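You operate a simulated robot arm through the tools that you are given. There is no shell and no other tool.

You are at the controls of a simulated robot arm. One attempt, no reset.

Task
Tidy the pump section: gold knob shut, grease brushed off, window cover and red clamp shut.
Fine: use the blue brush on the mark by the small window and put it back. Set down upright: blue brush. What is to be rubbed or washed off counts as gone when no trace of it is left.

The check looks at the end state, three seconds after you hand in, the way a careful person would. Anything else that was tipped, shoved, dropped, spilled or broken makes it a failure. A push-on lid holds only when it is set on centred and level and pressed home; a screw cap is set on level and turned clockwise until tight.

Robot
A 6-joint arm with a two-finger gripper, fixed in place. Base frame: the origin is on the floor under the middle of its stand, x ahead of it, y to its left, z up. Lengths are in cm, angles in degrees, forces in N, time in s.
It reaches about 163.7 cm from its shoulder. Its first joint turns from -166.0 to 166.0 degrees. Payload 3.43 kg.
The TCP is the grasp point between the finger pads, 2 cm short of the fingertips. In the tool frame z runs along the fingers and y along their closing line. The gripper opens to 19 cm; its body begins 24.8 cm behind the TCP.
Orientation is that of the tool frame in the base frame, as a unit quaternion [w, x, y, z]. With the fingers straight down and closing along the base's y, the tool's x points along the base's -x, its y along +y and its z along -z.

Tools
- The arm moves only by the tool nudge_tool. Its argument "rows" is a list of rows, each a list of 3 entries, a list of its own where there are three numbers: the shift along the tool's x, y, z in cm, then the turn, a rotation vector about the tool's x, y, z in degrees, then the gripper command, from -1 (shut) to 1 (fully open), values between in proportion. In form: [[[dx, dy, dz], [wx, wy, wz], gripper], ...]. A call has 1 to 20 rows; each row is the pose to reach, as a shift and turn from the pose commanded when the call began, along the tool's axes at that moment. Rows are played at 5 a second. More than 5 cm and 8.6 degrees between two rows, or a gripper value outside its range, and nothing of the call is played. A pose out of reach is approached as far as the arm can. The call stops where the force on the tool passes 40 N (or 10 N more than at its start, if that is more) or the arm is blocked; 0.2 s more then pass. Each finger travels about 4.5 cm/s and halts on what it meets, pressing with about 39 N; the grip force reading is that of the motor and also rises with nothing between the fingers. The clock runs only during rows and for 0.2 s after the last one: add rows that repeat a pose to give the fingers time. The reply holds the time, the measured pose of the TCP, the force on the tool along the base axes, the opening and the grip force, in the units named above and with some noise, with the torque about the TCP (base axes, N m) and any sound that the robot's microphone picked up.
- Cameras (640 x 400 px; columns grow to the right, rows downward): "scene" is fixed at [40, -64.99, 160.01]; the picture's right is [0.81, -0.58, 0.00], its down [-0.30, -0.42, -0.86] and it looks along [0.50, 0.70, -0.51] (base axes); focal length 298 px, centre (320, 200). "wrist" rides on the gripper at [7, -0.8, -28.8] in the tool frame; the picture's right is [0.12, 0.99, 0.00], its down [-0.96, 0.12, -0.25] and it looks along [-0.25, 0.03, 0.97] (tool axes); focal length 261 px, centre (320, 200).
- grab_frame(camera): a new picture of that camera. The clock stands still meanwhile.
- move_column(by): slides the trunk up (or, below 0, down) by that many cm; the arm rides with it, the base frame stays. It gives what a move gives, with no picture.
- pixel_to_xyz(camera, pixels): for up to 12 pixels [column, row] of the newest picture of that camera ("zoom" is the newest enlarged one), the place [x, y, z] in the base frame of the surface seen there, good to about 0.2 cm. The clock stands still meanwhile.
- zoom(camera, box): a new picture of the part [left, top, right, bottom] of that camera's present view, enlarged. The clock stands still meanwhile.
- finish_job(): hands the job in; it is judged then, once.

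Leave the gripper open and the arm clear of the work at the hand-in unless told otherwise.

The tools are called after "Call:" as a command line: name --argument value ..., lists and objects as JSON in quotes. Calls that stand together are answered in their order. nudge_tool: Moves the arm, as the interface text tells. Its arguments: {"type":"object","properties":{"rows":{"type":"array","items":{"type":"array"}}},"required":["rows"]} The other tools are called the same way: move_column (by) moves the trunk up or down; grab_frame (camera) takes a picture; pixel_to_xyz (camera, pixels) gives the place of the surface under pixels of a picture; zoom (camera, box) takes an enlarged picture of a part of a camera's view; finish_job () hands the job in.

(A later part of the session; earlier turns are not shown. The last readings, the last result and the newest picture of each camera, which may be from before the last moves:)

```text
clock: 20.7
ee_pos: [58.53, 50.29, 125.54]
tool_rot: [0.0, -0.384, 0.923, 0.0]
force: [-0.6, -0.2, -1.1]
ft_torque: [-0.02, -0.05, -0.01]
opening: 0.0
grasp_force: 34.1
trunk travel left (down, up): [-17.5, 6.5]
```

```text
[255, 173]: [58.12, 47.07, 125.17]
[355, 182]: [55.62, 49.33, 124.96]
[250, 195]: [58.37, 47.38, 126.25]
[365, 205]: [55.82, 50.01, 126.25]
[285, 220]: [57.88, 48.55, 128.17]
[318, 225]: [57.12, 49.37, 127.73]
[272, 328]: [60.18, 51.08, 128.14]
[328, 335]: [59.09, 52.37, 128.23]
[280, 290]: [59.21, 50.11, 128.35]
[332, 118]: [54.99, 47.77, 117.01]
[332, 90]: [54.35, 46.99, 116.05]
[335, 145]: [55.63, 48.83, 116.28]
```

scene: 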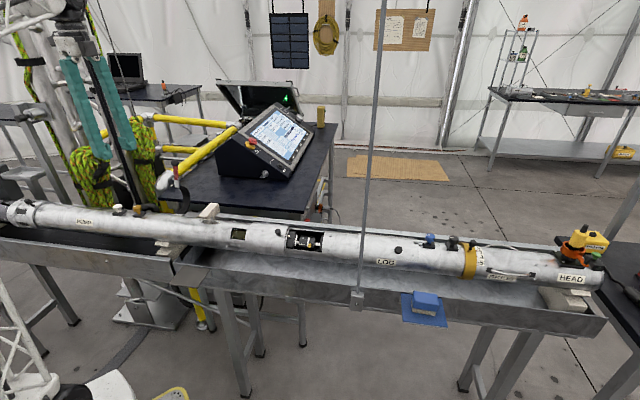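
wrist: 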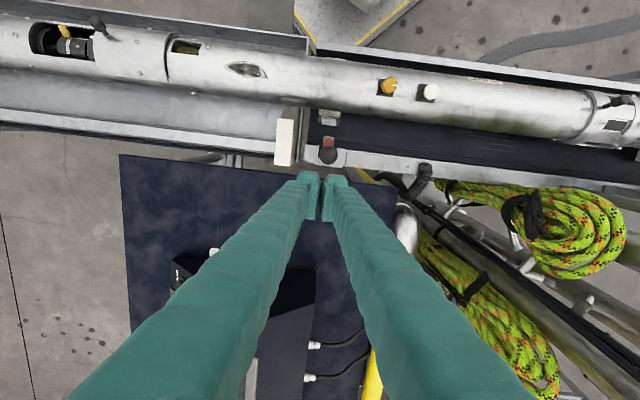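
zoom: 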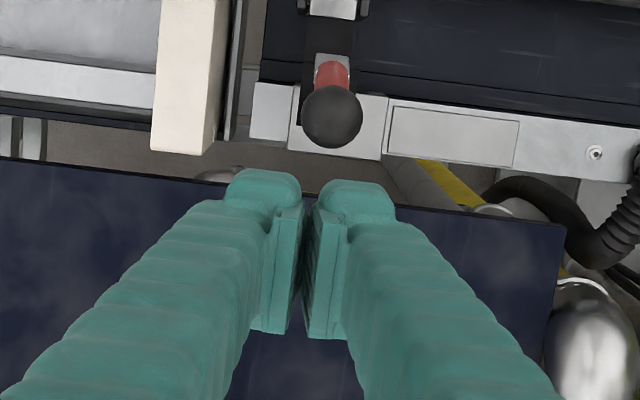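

The finger's front face is only ~0.4 cm from the ball, so I first back off 1.6 cm, then lower to TCP z≈114.4 behind the handle, and then look.

Call:
nudge_tool --rows '[[[-1.6, 0.4, 0], [0, 0, 0], -1], [[-1.6, 0.4, 4], [0, 0, 0], -1], [[-1.6, 0.4, 8], [0, 0, 0], -1], [[-1.6, 0.4, 11.1], [0, 0, 0], -1]]'

Call:
zoom --camera "wrist" --box '[270, 120, 380, 240]'

Call:
zoom --camera "scene" --box '[130, 120, 230, 230]'

```text
clock: 21.7
ee_pos: [59.17, 51.71, 114.34]
tool_rot: [0.001, -0.383, 0.924, 0.0]
force: [-0.1, 0.1, -0.5]
ft_torque: [0.02, -0.05, 0.01]
opening: 0.01
grasp_force: 33.8
trunk travel left (down, up): [-17.5, 6.5]
```

```text
3.33 times, centred on (325, 180) of wrist
```

zoom: 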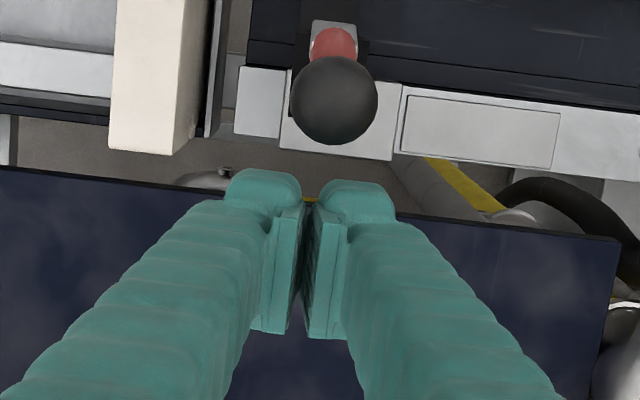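

```text
3.64 times, centred on (180, 175) of scene
```

zoom: 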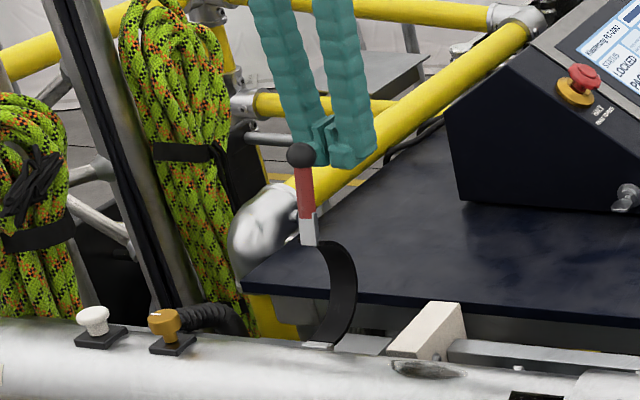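

Clearance is good; the ball is directly in front of the fingers. Now I push toward the near side, following the handle's arc, through roughly the first third, and check.

Call:
nudge_tool --rows '[[[1.9, 0.2, 0], [0, 0, 0], -1], [[3.1, 0.2, -0.2], [0, 0, 0], -1], [[4.1, 0.2, -0.3], [0, 0, 0], -1], [[5.1, 0.2, -0.45], [0, 0, 0], -1], [[6.0, 0.2, -0.55], [0, 0, 0], -1], [[7.0, 0.2, -0.65], [0, 0, 0], -1], [[7.9, 0.2, -0.65], [0, 0, 0], -1], [[8.9, 0.2, -0.65], [0, 0, 0], -1]]'

Call:
zoom --camera "scene" --box '[130, 120, 230, 230]'

Call:
zoom --camera "wrist" --box '[270, 120, 380, 240]'

```text
clock: 23.5
ee_pos: [52.88, 45.59, 115.12]
tool_rot: [-0.001, -0.382, 0.924, 0.0]
force: [0.0, 1.0, -0.5]
ft_torque: [-0.03, 0.05, -0.01]
opening: 0.01
grasp_force: 34.1
trunk travel left (down, up): [-17.5, 6.5]
```

```text
3.64 times, centred on (180, 175) of scene
```

zoom: 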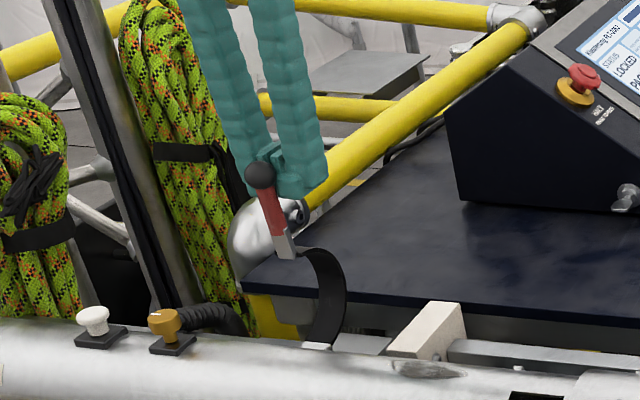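

```text
3.33 times, centred on (325, 180) of wrist
```

zoom: 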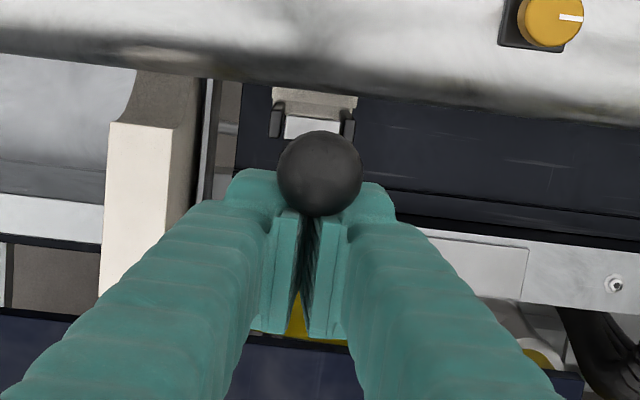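

The handle follows, with almost no force. I continue along the arc over the tube (to about 60° past vertical), then check.

Call:
nudge_tool --rows '[[[1.8, 0, 0.1], [0, 0, 0], -1], [[3.5, 0, 0.4], [0, 0, 0], -1], [[5.05, 0, 0.8], [0, 0, 0], -1], [[6.6, 0, 1.4], [0, 0, 0], -1], [[8.1, 0, 2.1], [0, 0, 0], -1], [[9.5, 0, 3.0], [0, 0, 0], -1], [[10.9, 0, 3.9], [0, 0, 0], -1]]'

Call:
zoom --camera "scene" --box '[110, 130, 210, 240]'

Call:
zoom --camera "wrist" --box '[270, 120, 380, 240]'

```text
clock: 25.1
ee_pos: [45.41, 37.95, 111.05]
tool_rot: [0.0, -0.383, 0.924, 0.0]
force: [0.2, 0.5, 0.2]
ft_torque: [-0.04, 0.03, -0.01]
opening: 0.0
grasp_force: 34.8
trunk travel left (down, up): [-17.5, 6.5]
```

```text
3.64 times, centred on (160, 185) of scene
```

zoom: 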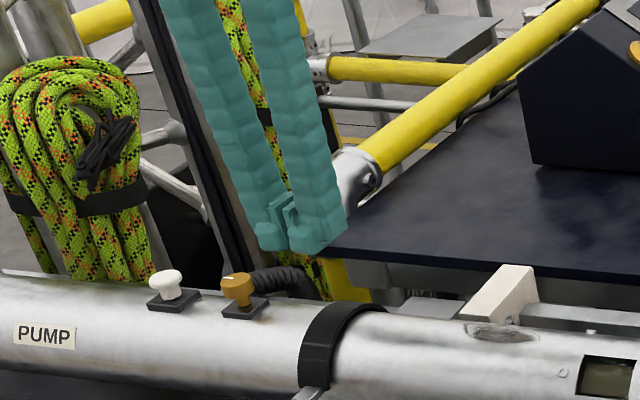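

```text
3.33 times, centred on (325, 180) of wrist
```

zoom: 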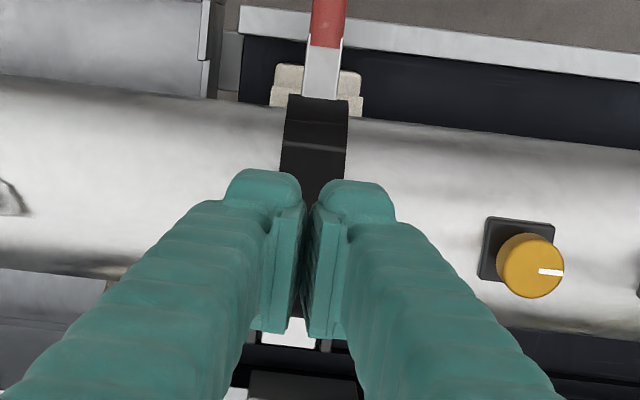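

The clamp swung over by its own weight and now lies over the tube. I look at the whole handle in the scene view to see how far it has closed.

Call:
zoom --camera "scene" --box '[110, 200, 210, 290]'

Call:
grab_frame --camera "wrist"

```text
4.44 times, centred on (160, 245) of scene
```

zoom: 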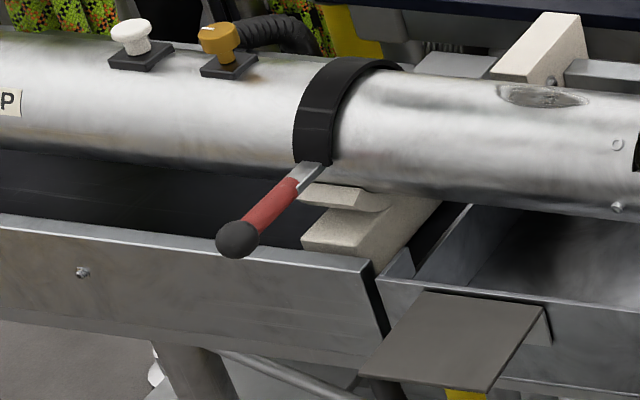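

```text
taken
```

wrist: 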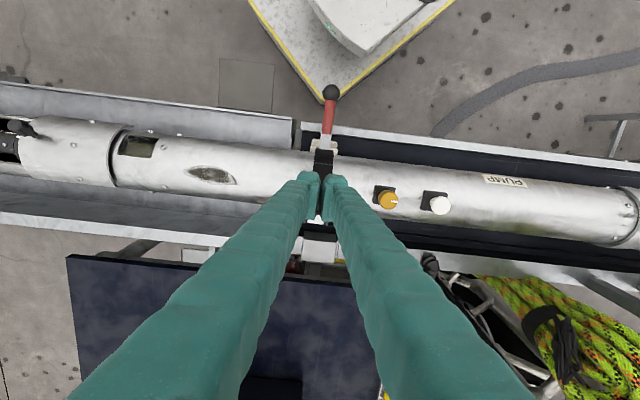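

Call:
pixel_to_xyz --camera "zoom" --pixels '[[237, 240], [270, 208], [300, 180], [312, 170], [318, 150], [315, 115], [330, 85], [355, 65], [380, 65], [280, 245], [320, 190]]'

```text
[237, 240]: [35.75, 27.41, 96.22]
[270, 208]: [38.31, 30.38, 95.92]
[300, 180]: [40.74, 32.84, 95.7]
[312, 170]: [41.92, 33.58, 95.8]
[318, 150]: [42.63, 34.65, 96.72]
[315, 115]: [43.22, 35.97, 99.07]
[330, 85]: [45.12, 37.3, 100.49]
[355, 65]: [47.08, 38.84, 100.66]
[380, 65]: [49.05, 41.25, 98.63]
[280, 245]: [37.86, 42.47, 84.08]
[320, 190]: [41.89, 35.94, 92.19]
```

The strap is now concentric with the tube (outer radius ≈5.7 around the axis) and the handle lies level at z≈96 toward the near side. To make sure it's pressed home, I'll go above the handle at v'≈−10 and press down gently.

Call:
nudge_tool --rows '[[[4.5, 0, 0], [0, 0, 0], -1], [[9, 0, 0], [0, 0, 0], -1], [[9, 0, 4], [0, 0, 0], -1], [[9, 0, 8], [0, 0, 0], -1], [[9, 0, 11], [0, 0, 0], -1], [[9, 0, 11.6], [0, 0, 0], -1]]'

Call:
zoom --camera "scene" --box '[110, 190, 210, 280]'

```text
clock: 26.5
ee_pos: [38.84, 31.39, 99.61]
tool_rot: [0.001, -0.383, 0.924, 0.0]
force: [0.2, 0.3, -0.7]
ft_torque: [0.03, 0.02, 0.0]
opening: 0.0
grasp_force: 34.2
trunk travel left (down, up): [-17.5, 6.5]
```

```text
4.44 times, centred on (160, 235) of scene
```

zoom: 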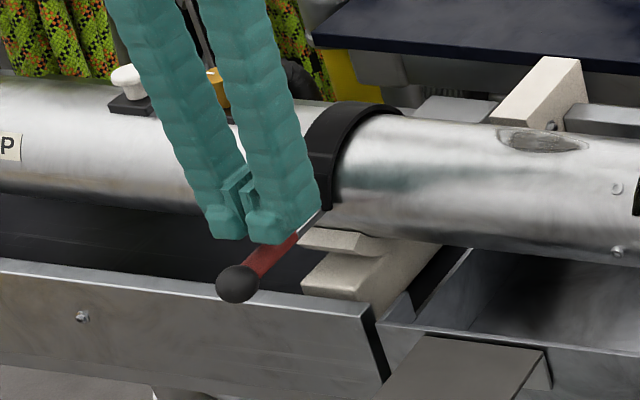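

The tips are just above the handle. I press down in small steps and watch the force.

Call:
nudge_tool --rows '[[[0, 0, 0.3], [0, 0, 0], -1], [[0, 0, 0.5], [0, 0, 0], -1], [[0, 0, 0.7], [0, 0, 0], -1], [[0, 0, 0.85], [0, 0, 0], -1], [[0, 0, 1.0], [0, 0, 0], -1]]'

```text
clock: 27.7
ee_pos: [38.93, 31.49, 98.53]
tool_rot: [0.0, -0.384, 0.923, 0.001]
force: [0.4, 0.2, 0.5]
ft_torque: [-0.02, -0.03, -0.01]
opening: 0.03
grasp_force: 35.0
trunk travel left (down, up): [-17.5, 6.5]
```

No contact yet at TCP z=98.5. I continue down in small steps.

Call:
nudge_tool --rows '[[[0, 0, 0.2], [0, 0, 0], -1], [[0, 0, 0.4], [0, 0, 0], -1], [[0, 0, 0.6], [0, 0, 0], -1], [[0, 0, 0.7], [0, 0, 0], -1], [[0, 0, 0.8], [0, 0, 0], -1]]'

Call:
zoom --camera "scene" --box '[110, 190, 210, 280]'

```text
clock: 28.9
ee_pos: [38.78, 31.69, 97.82]
tool_rot: [0.001, -0.383, 0.924, 0.001]
force: [-6.2, 6.2, 30.5]
ft_torque: [0.01, 0.44, -0.13]
opening: 0.02
grasp_force: 33.8
trunk travel left (down, up): [-17.5, 6.5]
```

```text
4.44 times, centred on (160, 235) of scene
```

zoom: 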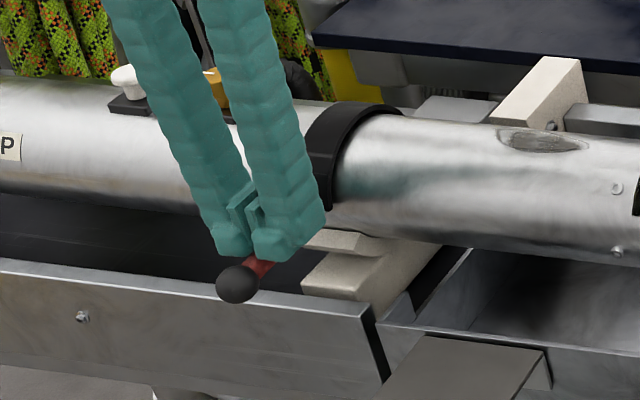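

The handle took 30 N with no movement: the clamp is fully shut. I rise straight up. Then, before moving to the sleeve cover, I check where the vertical gray pole (scene pixels (357,300) to (380,20)) is.

Call:
nudge_tool --rows '[[[0, 0, -4], [0, 0, 0], -1], [[0, 0, -8], [0, 0, 0], -1], [[0, 0, -12], [0, 0, 0], -1], [[0, 0, -17], [0, 0, 0], -1]]'

Call:
grab_frame --camera "scene"

Call:
pixel_to_xyz --camera "scene" --pixels '[[357, 300], [359, 280], [364, 230], [369, 170], [374, 110], [380, 40], [383, 5], [295, 245], [350, 240]]'

```text
clock: 29.9
ee_pos: [38.88, 31.36, 114.88]
tool_rot: [0.0, -0.383, 0.924, 0.0]
force: [0.2, 0.1, 0.2]
ft_torque: [-0.01, 0.03, 0.01]
opening: 0.0
grasp_force: 34.4
trunk travel left (down, up): [-17.5, 6.5]
```

```text
taken
```

scene: 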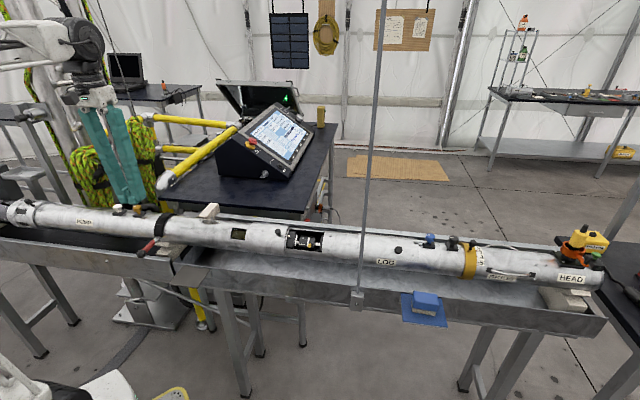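

```text
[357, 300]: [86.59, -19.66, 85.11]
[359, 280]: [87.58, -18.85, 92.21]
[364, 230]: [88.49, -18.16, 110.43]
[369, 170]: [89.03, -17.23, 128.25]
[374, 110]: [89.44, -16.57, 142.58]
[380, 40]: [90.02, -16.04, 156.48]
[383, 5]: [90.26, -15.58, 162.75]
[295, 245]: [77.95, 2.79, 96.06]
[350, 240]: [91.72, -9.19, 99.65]
```

The pole leans from (87,−19) to (90,−16), standing on the tray's near rim at s≈75 – I must keep clear of it. The sleeve's black knob is at s≈48, v'≈−4.3, z≈102.6; the window is at s≈50.5–62.3. I'll move the closed fingers to just behind the knob (s≈43.5), staying at z≈115.

Call:
nudge_tool --rows '[[[-0.7, -4.8, 0], [0, 0, 0], -1], [[-1.45, -9.6, 0], [0, 0, 0], -1], [[-2.2, -14.3, 0], [0, 0, 0], -1], [[-2.9, -19.1, 0], [0, 0, 0], -1], [[-3.65, -23.9, 0], [0, 0, 0], -1], [[-4.4, -28.7, 0], [0, 0, 0], -1], [[-5.1, -33.4, 0], [0, 0, 0], -1], [[-5.83, -38.2, 0], [0, 0, 0], -1], [[-5.83, -38.2, 4], [0, 0, 0], -1]]'

Call:
grab_frame --camera "wrist"

Call:
grab_frame --camera "scene"

```text
clock: 31.9
ee_pos: [70.19, 8.58, 110.66]
tool_rot: [0.0, -0.383, 0.924, 0.001]
force: [-0.2, 0.7, 0.1]
ft_torque: [-0.01, -0.01, 0.01]
opening: 0.01
grasp_force: 34.1
trunk travel left (down, up): [-17.5, 6.5]
```

```text
taken
```

wrist: 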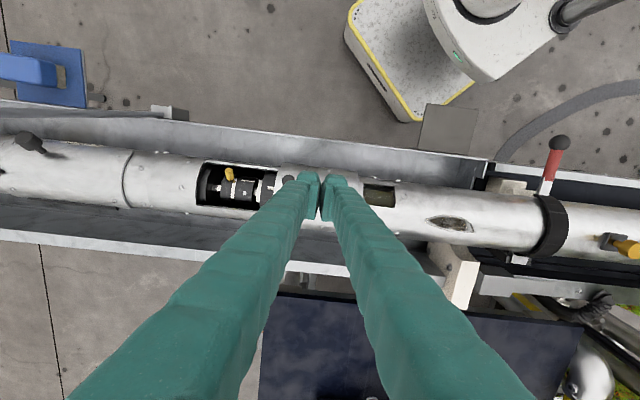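

```text
taken
```

scene: 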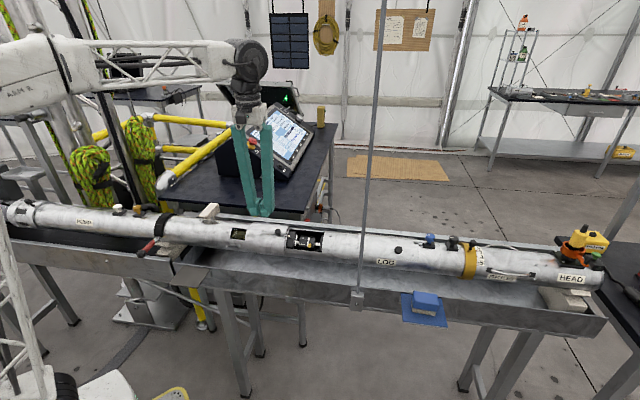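

Now I zoom on the tips and the sleeve knob from both cameras.

Call:
zoom --camera "wrist" --box '[250, 140, 390, 230]'

Call:
zoom --camera "scene" --box '[215, 180, 335, 270]'

```text
4.44 times, centred on (320, 185) of wrist
```

zoom: 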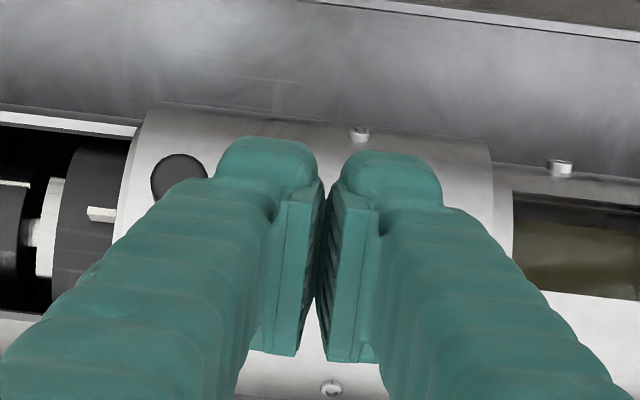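

```text
4.44 times, centred on (275, 225) of scene
```

zoom: 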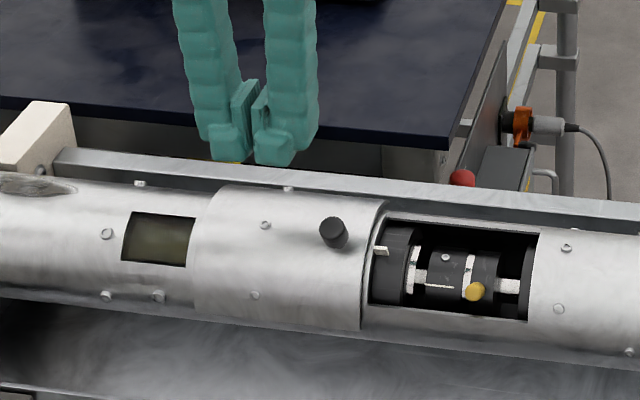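

I read the knob's tip and neighboring screws from this wrist enlargement.

Call:
zoom --camera "wrist" --box '[250, 140, 390, 230]'

Call:
pixel_to_xyz --camera "zoom" --pixels '[[178, 175], [155, 178], [180, 157], [203, 165], [360, 132], [330, 388], [265, 140], [220, 165], [440, 190], [195, 120], [300, 150], [140, 250]]'

```text
4.44 times, centred on (320, 185) of wrist
```

zoom: 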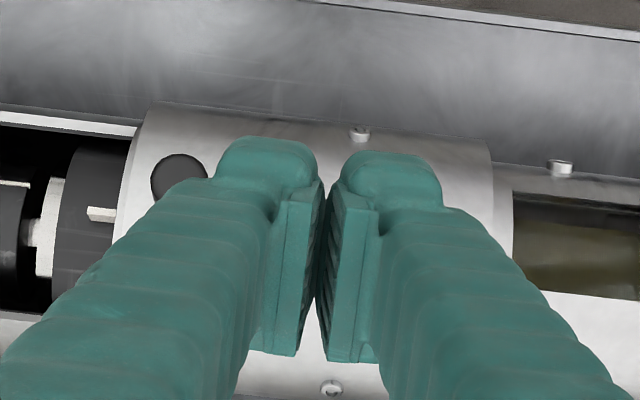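

```text
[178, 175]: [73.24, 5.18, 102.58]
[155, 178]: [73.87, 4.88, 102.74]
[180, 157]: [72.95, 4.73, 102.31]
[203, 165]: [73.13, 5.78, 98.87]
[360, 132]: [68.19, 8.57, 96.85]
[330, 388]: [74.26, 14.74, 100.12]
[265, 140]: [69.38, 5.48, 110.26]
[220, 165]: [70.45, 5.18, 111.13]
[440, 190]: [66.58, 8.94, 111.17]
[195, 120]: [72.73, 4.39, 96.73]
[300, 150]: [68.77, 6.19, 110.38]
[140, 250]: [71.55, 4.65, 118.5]
```

Knob tip at s=48.1, v'=−4.55, z=102.6; the outer finger face is at s≈46.2. I lower 8.2 cm (tips ~0.7 cm above the sleeve) and then push along the tube by about 3 cm of tool travel to test.

Call:
nudge_tool --rows '[[[0, 0, 3], [0, 0, 0], -1], [[0, 0, 6], [0, 0, 0], -1], [[0, 0, 8.2], [0, 0, 0], -1], [[0, -0.8, 8.2], [0, 0, 0], -1], [[0, -1.6, 8.2], [0, 0, 0], -1], [[0, -2.4, 8.2], [0, 0, 0], -1], [[0, -3.2, 8.2], [0, 0, 0], -1]]'

Call:
zoom --camera "scene" --box '[215, 180, 335, 270]'

```text
clock: 33.5
ee_pos: [72.21, 6.23, 102.77]
tool_rot: [0.001, -0.382, 0.924, 0.001]
force: [-0.8, -0.9, 0.4]
ft_torque: [0.01, -0.03, 0.04]
opening: 0.0
grasp_force: 34.2
trunk travel left (down, up): [-17.5, 6.5]
```

```text
4.44 times, centred on (275, 225) of scene
```

zoom: 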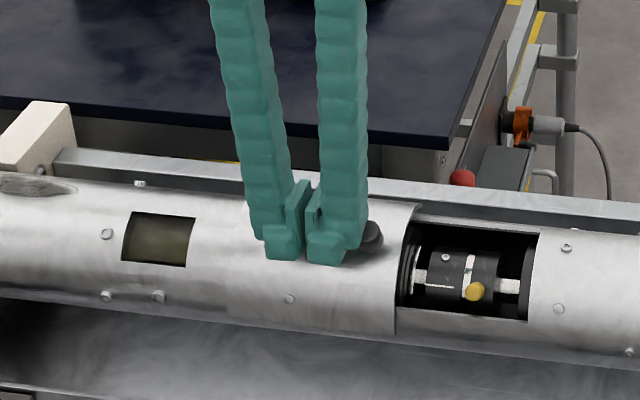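

The sleeve slides easily (~1 N) and its leading edge advances over the window. I continue 9.5 cm more in 0.8 cm steps.

Call:
nudge_tool --rows '[[[0, -0.8, 0], [0, 0, 0], -1], [[0, -1.6, 0], [0, 0, 0], -1], [[0, -2.4, 0], [0, 0, 0], -1], [[0, -3.2, 0], [0, 0, 0], -1], [[0, -4.0, 0], [0, 0, 0], -1], [[0, -4.8, 0], [0, 0, 0], -1], [[0, -5.6, 0], [0, 0, 0], -1], [[0, -6.4, 0], [0, 0, 0], -1], [[0, -7.2, 0], [0, 0, 0], -1], [[0, -8.0, 0], [0, 0, 0], -1], [[0, -8.8, 0], [0, 0, 0], -1], [[0, -9.5, 0], [0, 0, 0], -1]]'

Call:
zoom --camera "scene" --box '[235, 180, 375, 280]'

Call:
grab_frame --camera "scene"

```text
clock: 36.1
ee_pos: [78.98, -0.47, 102.59]
tool_rot: [0.001, -0.383, 0.924, 0.001]
force: [-0.2, -0.1, -0.1]
ft_torque: [0.0, -0.01, 0.02]
opening: 0.0
grasp_force: 34.3
trunk travel left (down, up): [-17.5, 6.5]
```

```text
4.00 times, centred on (305, 230) of scene
```

zoom: 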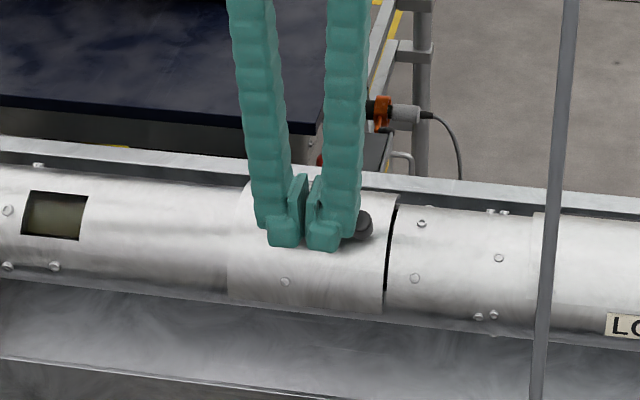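

```text
taken
```

scene: 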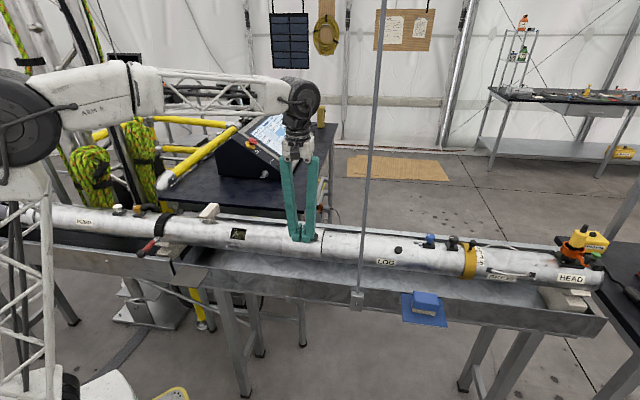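

Nearly shut: only a thin dark gap remains at zoom (388,260). I push on in 0.2 cm steps until it meets its stop.

Call:
nudge_tool --rows '[[[0, -0.3, 0], [0, 0, 0], -1], [[0, -0.6, 0], [0, 0, 0], -1], [[0, -0.8, 0], [0, 0, 0], -1], [[0, -1.0, 0], [0, 0, 0], -1], [[0, -1.2, 0], [0, 0, 0], -1], [[0, -1.4, 0], [0, 0, 0], -1]]'

Call:
zoom --camera "scene" --box '[260, 205, 360, 275]'

```text
clock: 37.5
ee_pos: [79.49, -1.03, 102.69]
tool_rot: [-0.002, -0.382, 0.924, 0.003]
force: [-15.5, 21.4, 7.9]
ft_torque: [-0.18, -0.18, 0.17]
opening: 0.02
grasp_force: 34.2
trunk travel left (down, up): [-17.5, 6.5]
stopped in row 6: the force on the tool passed its limit at 44 N (the readings are from after the stop); the commanded pose is now the measured one
```

```text
5.71 times, centred on (310, 240) of scene
```

zoom: 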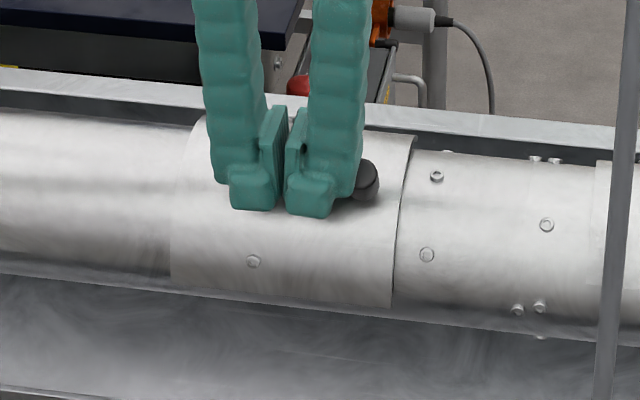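

The sleeve hit its stop (44 N) and the window is fully covered. I back off from the knob 0.8 cm, rise, and query points of the arm itself to judge clearance to the pole for the trip to the brush.

Call:
nudge_tool --rows '[[[0, 0.8, 0], [0, 0, 0], -1], [[0, 0.8, -4], [0, 0, 0], -1], [[0, 0.8, -8], [0, 0, 0], -1], [[0, 0.8, -12], [0, 0, 0], -1]]'

Call:
grab_frame --camera "scene"

Call:
zoom --camera "scene" --box '[250, 205, 350, 275]'

```text
clock: 38.5
ee_pos: [79.28, -0.59, 114.69]
tool_rot: [-0.001, -0.383, 0.924, 0.002]
force: [0.4, -0.2, 0.4]
ft_torque: [-0.01, 0.01, 0.02]
opening: 0.02
grasp_force: 34.6
trunk travel left (down, up): [-17.5, 6.5]
```

```text
taken
```

scene: 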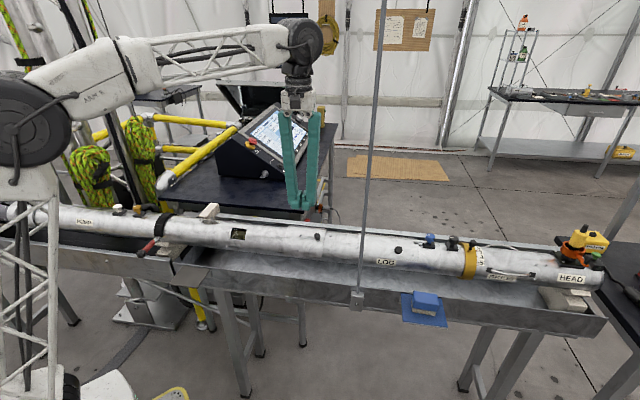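

```text
5.71 times, centred on (300, 240) of scene
```

zoom: 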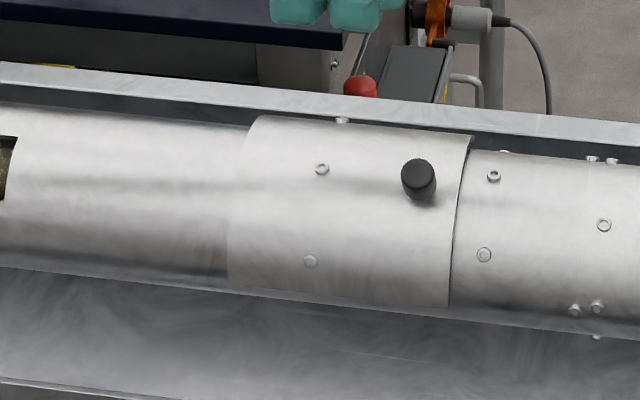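

The cover is shut. Now arm points for pole clearance.

Call:
pixel_to_xyz --camera "scene" --pixels '[[30, 120], [30, 190], [110, 75], [200, 50], [265, 45], [305, 38], [300, 70], [300, 100], [315, 30], [283, 30], [290, 115], [318, 115]]'

```text
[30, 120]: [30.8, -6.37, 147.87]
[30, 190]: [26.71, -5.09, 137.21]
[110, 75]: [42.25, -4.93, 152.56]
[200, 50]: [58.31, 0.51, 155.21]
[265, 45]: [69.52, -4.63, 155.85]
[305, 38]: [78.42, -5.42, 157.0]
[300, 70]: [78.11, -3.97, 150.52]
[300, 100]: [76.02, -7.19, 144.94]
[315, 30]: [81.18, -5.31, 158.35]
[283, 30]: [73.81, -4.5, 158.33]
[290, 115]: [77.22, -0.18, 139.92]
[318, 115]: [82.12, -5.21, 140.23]
```

The forearm runs radially (plane y≈0 now) with the wrist above the hand, so I must not sweep it through the pole (radius ~90, azimuth −11°). I'll retract to radius ~62, sweep to azimuth −25°, opening nothing yet.

Call:
nudge_tool --rows '[[[3, 3.2, -1], [0, 0, 0], -1], [[6, 6.4, -2], [0, 0, 0], -1], [[9, 9.5, -3], [0, 0, 0], -1], [[11.8, 12.65, -3], [0, 0, 0], -1], [[15.6, 10.3, -3], [0, 0, 0], -1], [[19.4, 7.9, -3], [0, 0, 0], -1], [[23.1, 5.6, -3], [0, 0, 0], -1], [[26.9, 3.2, -3], [0, 0, 0], -1], [[30.7, 0.8, -3], [0, 0, 0], -1], [[34.4, -1.5, -3], [0, 0, 0], -1]]'

Call:
grab_frame --camera "scene"

```text
clock: 40.7
ee_pos: [55.75, -25.9, 117.48]
tool_rot: [-0.001, -0.382, 0.924, 0.002]
force: [0.8, 0.5, -1.2]
ft_torque: [-0.17, 0.02, 0.01]
opening: 0.0
grasp_force: 34.6
trunk travel left (down, up): [-17.5, 6.5]
```

```text
taken
```

scene: 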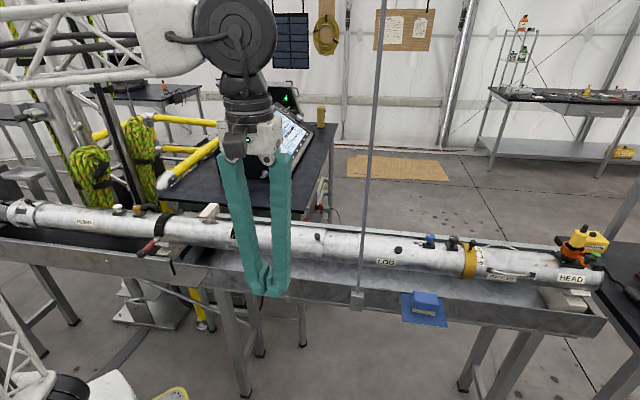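

The sweep is done and the pole is to the right of the arm. Now I extend toward the brush at (97.4, −35.2), opening to ~10 cm on the way, first to 3/4 and then the rest.

Call:
nudge_tool --rows '[[[-2.3, -3.6, 0], [0, 0, 0], -0.5], [[-4.6, -7.2, 0], [0, 0, 0], 0], [[-6.9, -10.8, 0], [0, 0, 0], 0.05], [[-9.2, -14.4, 0], [0, 0, 0], 0.05], [[-11.5, -18, 0], [0, 0, 0], 0.05], [[-13.8, -21.6, 0], [0, 0, 0], 0.05], [[-16, -25.2, 0], [0, 0, 0], 0.05], [[-18.3, -28.8, 0], [0, 0, 0], 0.05]]'

Call:
grab_frame --camera "scene"

Call:
grab_frame --camera "wrist"

```text
clock: 42.5
ee_pos: [89.23, -33.4, 117.27]
tool_rot: [0.0, -0.382, 0.924, 0.001]
force: [-1.5, 0.4, 1.1]
ft_torque: [-0.06, -0.26, 0.0]
opening: 9.97
grasp_force: 0.0
trunk travel left (down, up): [-17.5, 6.5]
```

```text
taken
```

scene: 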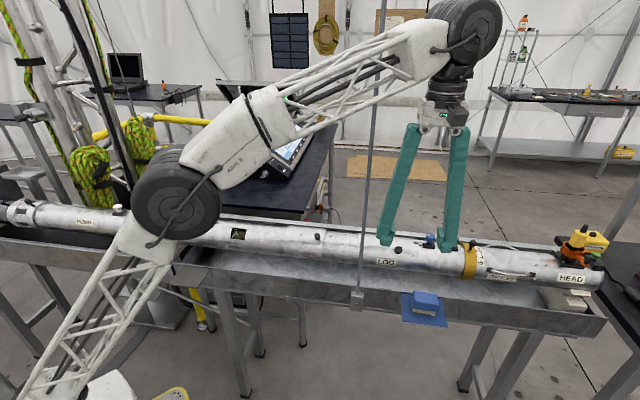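

```text
taken
```

wrist: 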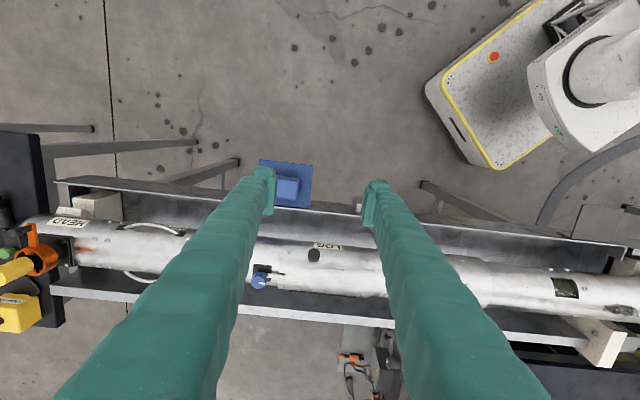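

The brush is at wrist pixel (287,188), left of the hand. I move the remaining 8 cm so the TCP is over (97.55, −35.1), and lower to z≈106.

Call:
nudge_tool --rows '[[[-2.3, -3.5, 0], [0, 0, 0], 0.05], [[-4.6, -7.1, 0], [0, 0, 0], 0.05], [[-4.6, -7.1, 4], [0, 0, 0], 0.05], [[-4.6, -7.1, 8], [0, 0, 0], 0.05], [[-4.6, -7.1, 11.3], [0, 0, 0], 0.05]]'

Call:
grab_frame --camera "wrist"

Call:
zoom --camera "scene" --box '[340, 190, 500, 340]'

```text
clock: 43.7
ee_pos: [97.35, -35.08, 105.93]
tool_rot: [-0.001, -0.382, 0.924, 0.002]
force: [-0.4, -0.1, -0.1]
ft_torque: [0.02, 0.06, -0.03]
opening: 10.0
grasp_force: 0.1
out of reach, approached as far as the arm can: row 1, 2, 3
trunk travel left (down, up): [-17.5, 6.5]
```

```text
taken
```

wrist: 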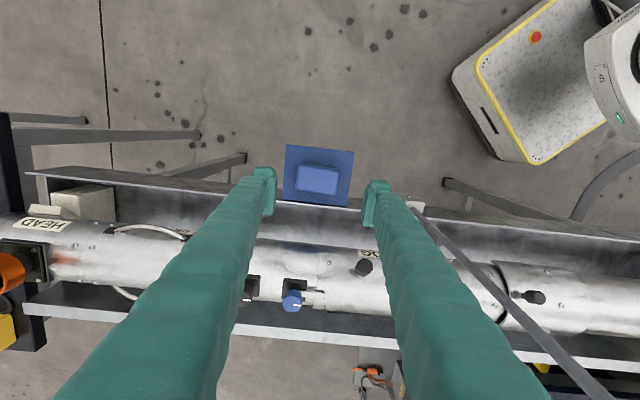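

```text
2.67 times, centred on (420, 265) of scene
```

zoom: 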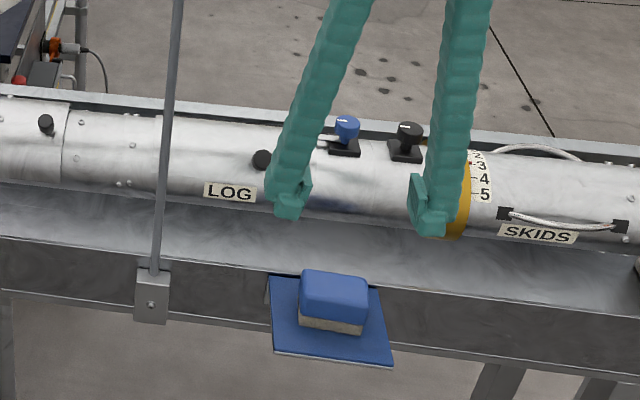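

The brush lies between the fingertips. I check the tray rim and the brush edges again in this view before lowering.

Call:
pixel_to_xyz --camera "zoom" --pixels '[[240, 266], [420, 287], [335, 290], [310, 275], [362, 283], [305, 322], [360, 332], [290, 212], [440, 230], [152, 270], [165, 150]]'

Call:
zoom --camera "wrist" --box '[240, 130, 400, 230]'

```text
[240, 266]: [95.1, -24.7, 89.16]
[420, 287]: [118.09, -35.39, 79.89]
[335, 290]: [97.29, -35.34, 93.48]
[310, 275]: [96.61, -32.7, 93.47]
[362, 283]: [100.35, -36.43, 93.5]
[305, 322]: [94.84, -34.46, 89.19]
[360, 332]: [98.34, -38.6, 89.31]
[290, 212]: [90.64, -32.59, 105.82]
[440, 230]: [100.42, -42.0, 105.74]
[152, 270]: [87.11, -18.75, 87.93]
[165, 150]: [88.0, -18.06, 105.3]
```

```text
4.00 times, centred on (320, 180) of wrist
```

zoom: 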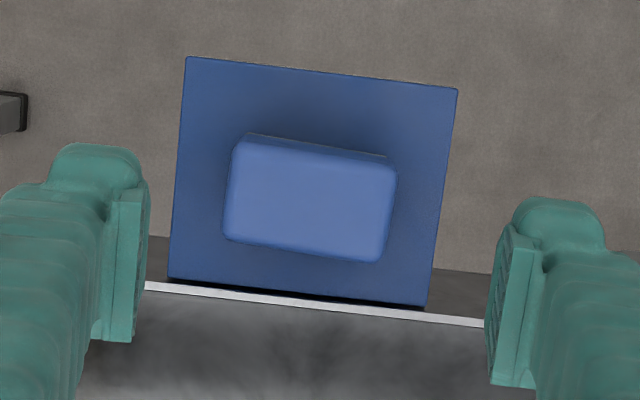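

Rim at v'=−10.2, z=89.2, clear of the finger feet. The brush (6.8 × 4 cm) is 0.3 cm off toward −y of the tool. I shift, lower to TCP z≈92.2 (tips at ≈90.2, around the blue part), and close.

Call:
nudge_tool --rows '[[[0.1, -0.35, 4], [0, 0, 0], 0.05], [[0.1, -0.35, 8], [0, 0, 0], 0.05], [[0.1, -0.35, 11], [0, 0, 0], 0.05], [[0.1, -0.35, 13.0], [0, 0, 0], 0.05], [[0.1, -0.35, 13.7], [0, 0, 0], 0.05]]'

Call:
zoom --camera "scene" --box '[370, 250, 480, 330]'

Call:
zoom --camera "wrist" --box '[240, 130, 400, 230]'

```text
clock: 44.9
ee_pos: [97.54, -35.45, 92.26]
tool_rot: [-0.001, -0.382, 0.924, 0.003]
force: [-0.1, 0.0, 0.4]
ft_torque: [0.03, -0.02, 0.01]
opening: 9.97
grasp_force: 0.0
trunk travel left (down, up): [-17.5, 6.5]
```

```text
5.00 times, centred on (425, 290) of scene
```

zoom: 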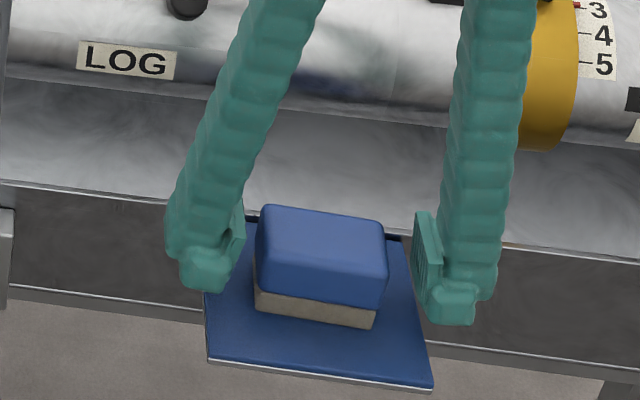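

```text
4.00 times, centred on (320, 180) of wrist
```

zoom: 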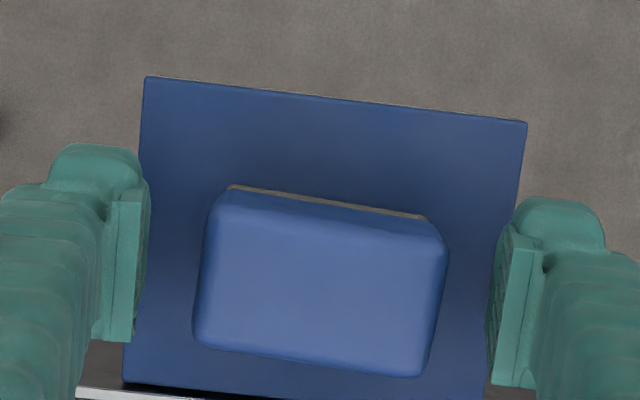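

The brush is nicely centered between the pads. I close on it.

Call:
nudge_tool --rows '[[[0, 0, 0], [0, 0, 0], -0.3], [[0, 0, 0], [0, 0, 0], -1], [[0, 0, 0], [0, 0, 0], -1], [[0, 0, 0], [0, 0, 0], -1], [[0, 0, 0], [0, 0, 0], -1]]'

Call:
zoom --camera "wrist" --box '[240, 130, 400, 230]'

```text
clock: 46.1
ee_pos: [97.6, -35.54, 92.39]
tool_rot: [-0.002, -0.382, 0.924, 0.003]
force: [-1.4, 0.0, 1.2]
ft_torque: [-0.02, -0.01, -0.02]
opening: 6.68
grasp_force: 38.7
trunk travel left (down, up): [-17.5, 6.5]
```

```text
4.00 times, centred on (320, 180) of wrist
```

zoom: 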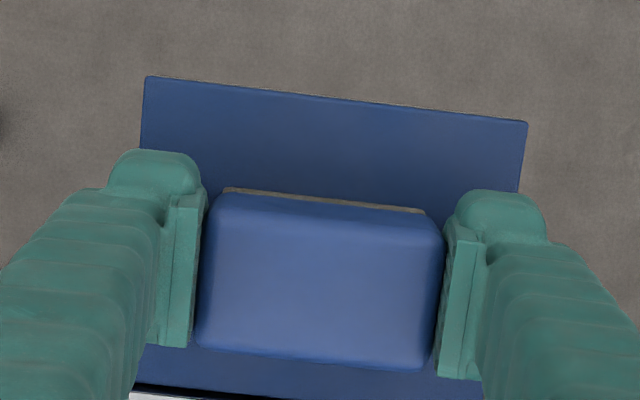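

The brush is held (opening 6.68, grip 39 N). I lift gently to z≈105 and check.

Call:
nudge_tool --rows '[[[0, 0, -0.5], [0, 0, 0], -1], [[0, 0, -2], [0, 0, 0], -1], [[0, 0, -5], [0, 0, 0], -1], [[0, 0, -9], [0, 0, 0], -1], [[0, 0, -13], [0, 0, 0], -1]]'

Call:
zoom --camera "scene" --box '[360, 210, 500, 330]'

```text
clock: 47.3
ee_pos: [97.61, -35.46, 105.45]
tool_rot: [-0.001, -0.383, 0.924, 0.002]
force: [-0.5, -0.2, -1.0]
ft_torque: [-0.02, 0.0, -0.01]
opening: 6.69
grasp_force: 39.1
trunk travel left (down, up): [-17.5, 6.5]
```

```text
3.33 times, centred on (430, 270) of scene
```

zoom: 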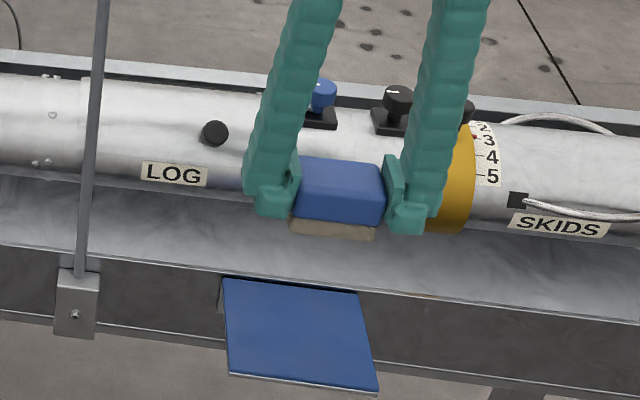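

The brush is lifted cleanly. Now I retract along the same safe line to (56, −26), rising to z≈113.

Call:
nudge_tool --rows '[[[2.3, 3.6, 0], [0, 0, 0], -1], [[4.5, 7.2, 0], [0, 0, 0], -1], [[6.8, 10.8, -1], [0, 0, 0], -1], [[9.1, 14.4, -2], [0, 0, 0], -1], [[11.4, 18, -3], [0, 0, 0], -1], [[13.6, 21.7, -4], [0, 0, 0], -1], [[15.9, 25.3, -5], [0, 0, 0], -1], [[18.2, 28.9, -6], [0, 0, 0], -1], [[20.4, 32.5, -7], [0, 0, 0], -1], [[22.7, 36.1, -8], [0, 0, 0], -1]]'

Call:
grab_frame --camera "scene"

```text
clock: 49.5
ee_pos: [55.98, -26.13, 113.27]
tool_rot: [-0.001, -0.382, 0.924, 0.002]
force: [1.2, -0.6, -0.6]
ft_torque: [0.09, 0.25, 0.01]
opening: 6.69
grasp_force: 39.0
trunk travel left (down, up): [-17.5, 6.5]
```

```text
taken
```

scene: 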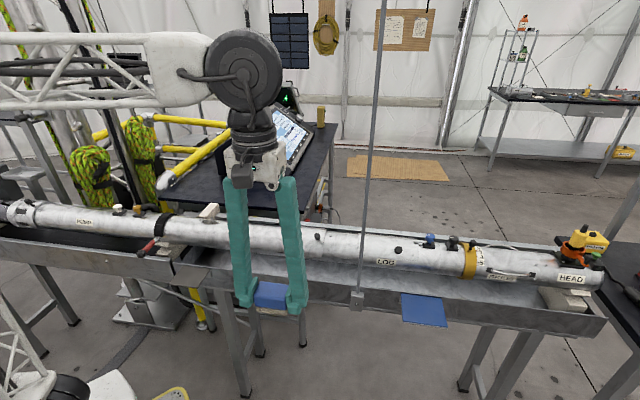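

Arm clear of the pole. Next I sweep back to (62, 0) and on to above the grease mark (58.1, 27.0), at z≈112.

Call:
nudge_tool --rows '[[[-3.8, 2.4, 0], [0, 0, 0], -1], [[-7.6, 4.7, 0], [0, 0, 0], -1], [[-11.4, 7.1, 0], [0, 0, 0], -1], [[-15.1, 9.5, 0], [0, 0, 0], -1], [[-18.9, 11.8, 0], [0, 0, 0], -1], [[-22.7, 14.2, 0], [0, 0, 0], -1], [[-25.4, 17.8, 0], [0, 0, 0], -1], [[-28.1, 21.5, 0], [0, 0, 0], -1], [[-30.9, 25.1, 0], [0, 0, 0], -1], [[-33.6, 28.8, 0], [0, 0, 0], -1], [[-36.3, 32.4, 0], [0, 0, 0], -1], [[-39, 36.1, 1], [0, 0, 0], -1]]'

Call:
grab_frame --camera "wrist"

Call:
zoom --camera "scene" --box '[150, 150, 290, 260]'

```text
clock: 52.1
ee_pos: [58.03, 26.94, 112.39]
tool_rot: [-0.001, -0.382, 0.924, 0.003]
force: [-0.4, -0.5, -0.3]
ft_torque: [0.18, -0.06, 0.01]
opening: 6.67
grasp_force: 39.5
trunk travel left (down, up): [-17.5, 6.5]
```

```text
taken
```

wrist: 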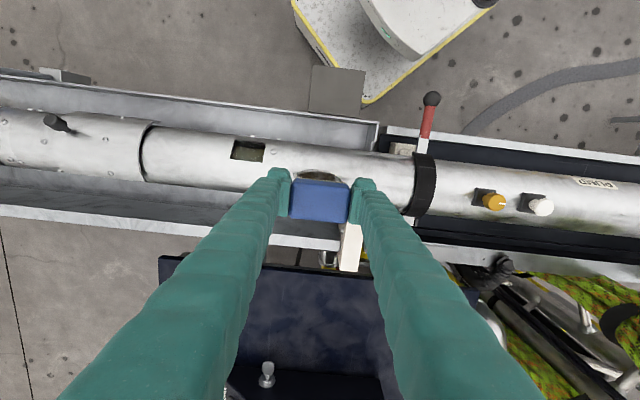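

```text
3.64 times, centred on (220, 205) of scene
```

zoom: 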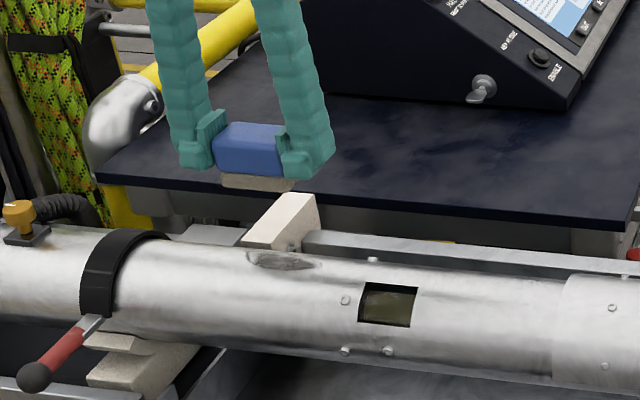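

The brush is right above the grease. I lower to just above contact (TCP z≈104.3), then in small steps until ~8 N.

Call:
nudge_tool --rows '[[[-0.2, 0, 4], [0, 0, 0], -1], [[-0.2, 0, 7], [0, 0, 0], -1], [[-0.2, 0, 8.0], [0, 0, 0], -1], [[-0.2, 0, 8.2], [0, 0, 0], -1], [[-0.2, 0, 8.4], [0, 0, 0], -1]]'

Call:
zoom --camera "scene" --box '[170, 180, 270, 250]'

```text
clock: 53.3
ee_pos: [58.11, 27.24, 104.3]
tool_rot: [-0.001, -0.383, 0.924, 0.003]
force: [0.1, -0.6, -1.0]
ft_torque: [0.02, -0.01, -0.02]
opening: 6.66
grasp_force: 38.6
trunk travel left (down, up): [-17.5, 6.5]
```

```text
5.71 times, centred on (220, 215) of scene
```

zoom: 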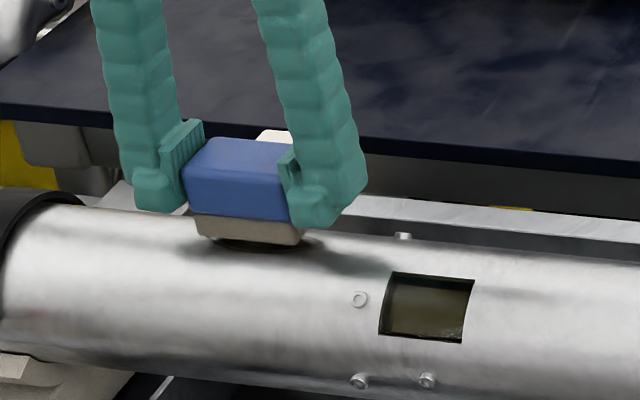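

Just above the surface. I go on down in 0.1 cm steps until the brush presses.

Call:
nudge_tool --rows '[[[0, 0, 0.15], [0, 0, 0], -1], [[0, 0, 0.3], [0, 0, 0], -1], [[0, 0, 0.4], [0, 0, 0], -1], [[0, 0, 0.45], [0, 0, 0], -1]]'

```text
clock: 54.3
ee_pos: [58.33, 27.22, 103.96]
tool_rot: [0.0, -0.382, 0.924, 0.003]
force: [0.5, -0.2, -0.8]
ft_torque: [-0.02, 0.01, 0.0]
opening: 6.67
grasp_force: 38.9
trunk travel left (down, up): [-17.5, 6.5]
```

Call:
nudge_tool --rows '[[[0, 0, 0.08], [0, 0, 0], -1], [[0, 0, 0.16], [0, 0, 0], -1], [[0, 0, 0.16], [0, 0, 0], -1]]'

```text
clock: 55.1
ee_pos: [58.19, 27.33, 103.6]
tool_rot: [0.0, -0.383, 0.924, 0.003]
force: [0.2, -0.6, -0.6]
ft_torque: [0.02, -0.03, 0.02]
opening: 6.7
grasp_force: 39.6
trunk travel left (down, up): [-17.5, 6.5]
```

Still no contact force at z≈103.6; I continue carefully.

Call:
nudge_tool --rows '[[[0, 0, 0.08], [0, 0, 0], -1], [[0, 0, 0.16], [0, 0, 0], -1], [[0, 0, 0.24], [0, 0, 0], -1]]'

Call:
zoom --camera "scene" --box '[180, 200, 250, 245]'

```text
clock: 55.9
ee_pos: [58.21, 27.23, 103.59]
tool_rot: [-0.001, -0.382, 0.924, 0.002]
force: [1.7, 0.3, 15.3]
ft_torque: [-0.39, -0.31, 0.05]
opening: 6.68
grasp_force: 38.9
trunk travel left (down, up): [-17.5, 6.5]
```

```text
8.89 times, centred on (215, 222) of scene
```

zoom: 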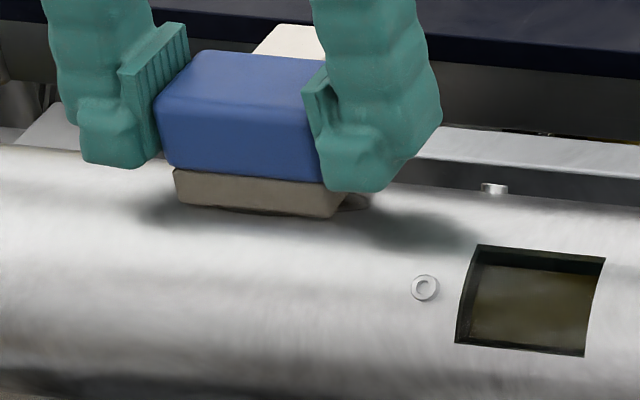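

The brush now presses with 15 N, with a torque showing the far (+u) end touches first, so I level by 0.3° and make rubbing strokes of ±3 cm along the tube.

Call:
nudge_tool --rows '[[[0, 0, 0], [0.3, 0, 0], -1], [[0, 1.5, 0], [0.3, 0, 0], -1], [[0, 3, 0], [0.3, 0, 0], -1], [[0, 1.5, 0], [0.3, 0, 0], -1], [[0, 0, 0], [0.3, 0, 0], -1], [[0, -1.5, 0], [0.3, 0, 0], -1], [[0, -3, 0], [0.3, 0, 0], -1], [[0, -1.5, 0], [0.3, 0, 0], -1], [[0, 0, 0], [0.3, 0, 0], -1], [[0, 1.5, 0], [0.3, 0, 0], -1], [[0, 3, 0], [0.3, 0, 0], -1], [[0, 1.5, 0], [0.3, 0, 0], -1], [[0, 0, 0], [0.3, 0, 0], -1], [[0, -1.5, 0], [0.3, 0, 0], -1], [[0, -3, 0], [0.3, 0, 0], -1], [[0, -1.5, 0], [0.3, 0, 0], -1], [[0, 0, 0], [0.3, 0, 0], -1]]'

Call:
zoom --camera "scene" --box '[180, 200, 250, 245]'

Call:
zoom --camera "wrist" --box '[240, 130, 400, 230]'

```text
clock: 59.5
ee_pos: [58.34, 27.25, 103.44]
tool_rot: [0.0, -0.383, 0.924, -0.001]
force: [1.2, -0.5, -0.4]
ft_torque: [0.02, 0.01, 0.03]
opening: 6.7
grasp_force: 39.5
trunk travel left (down, up): [-17.5, 6.5]
```

```text
8.89 times, centred on (215, 222) of scene
```

zoom: 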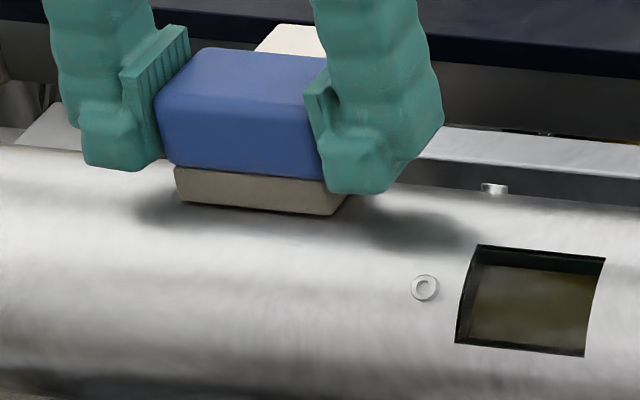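

```text
4.00 times, centred on (320, 180) of wrist
```

zoom: 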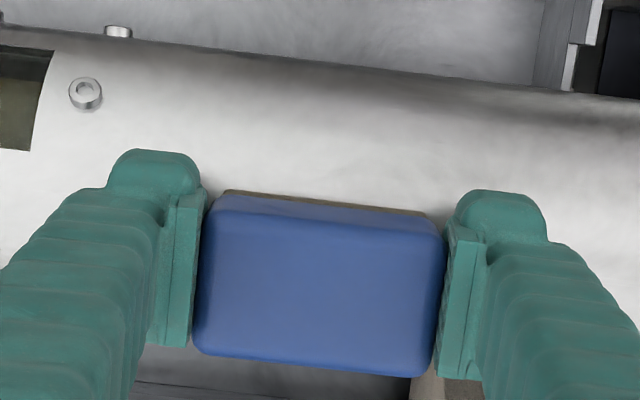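

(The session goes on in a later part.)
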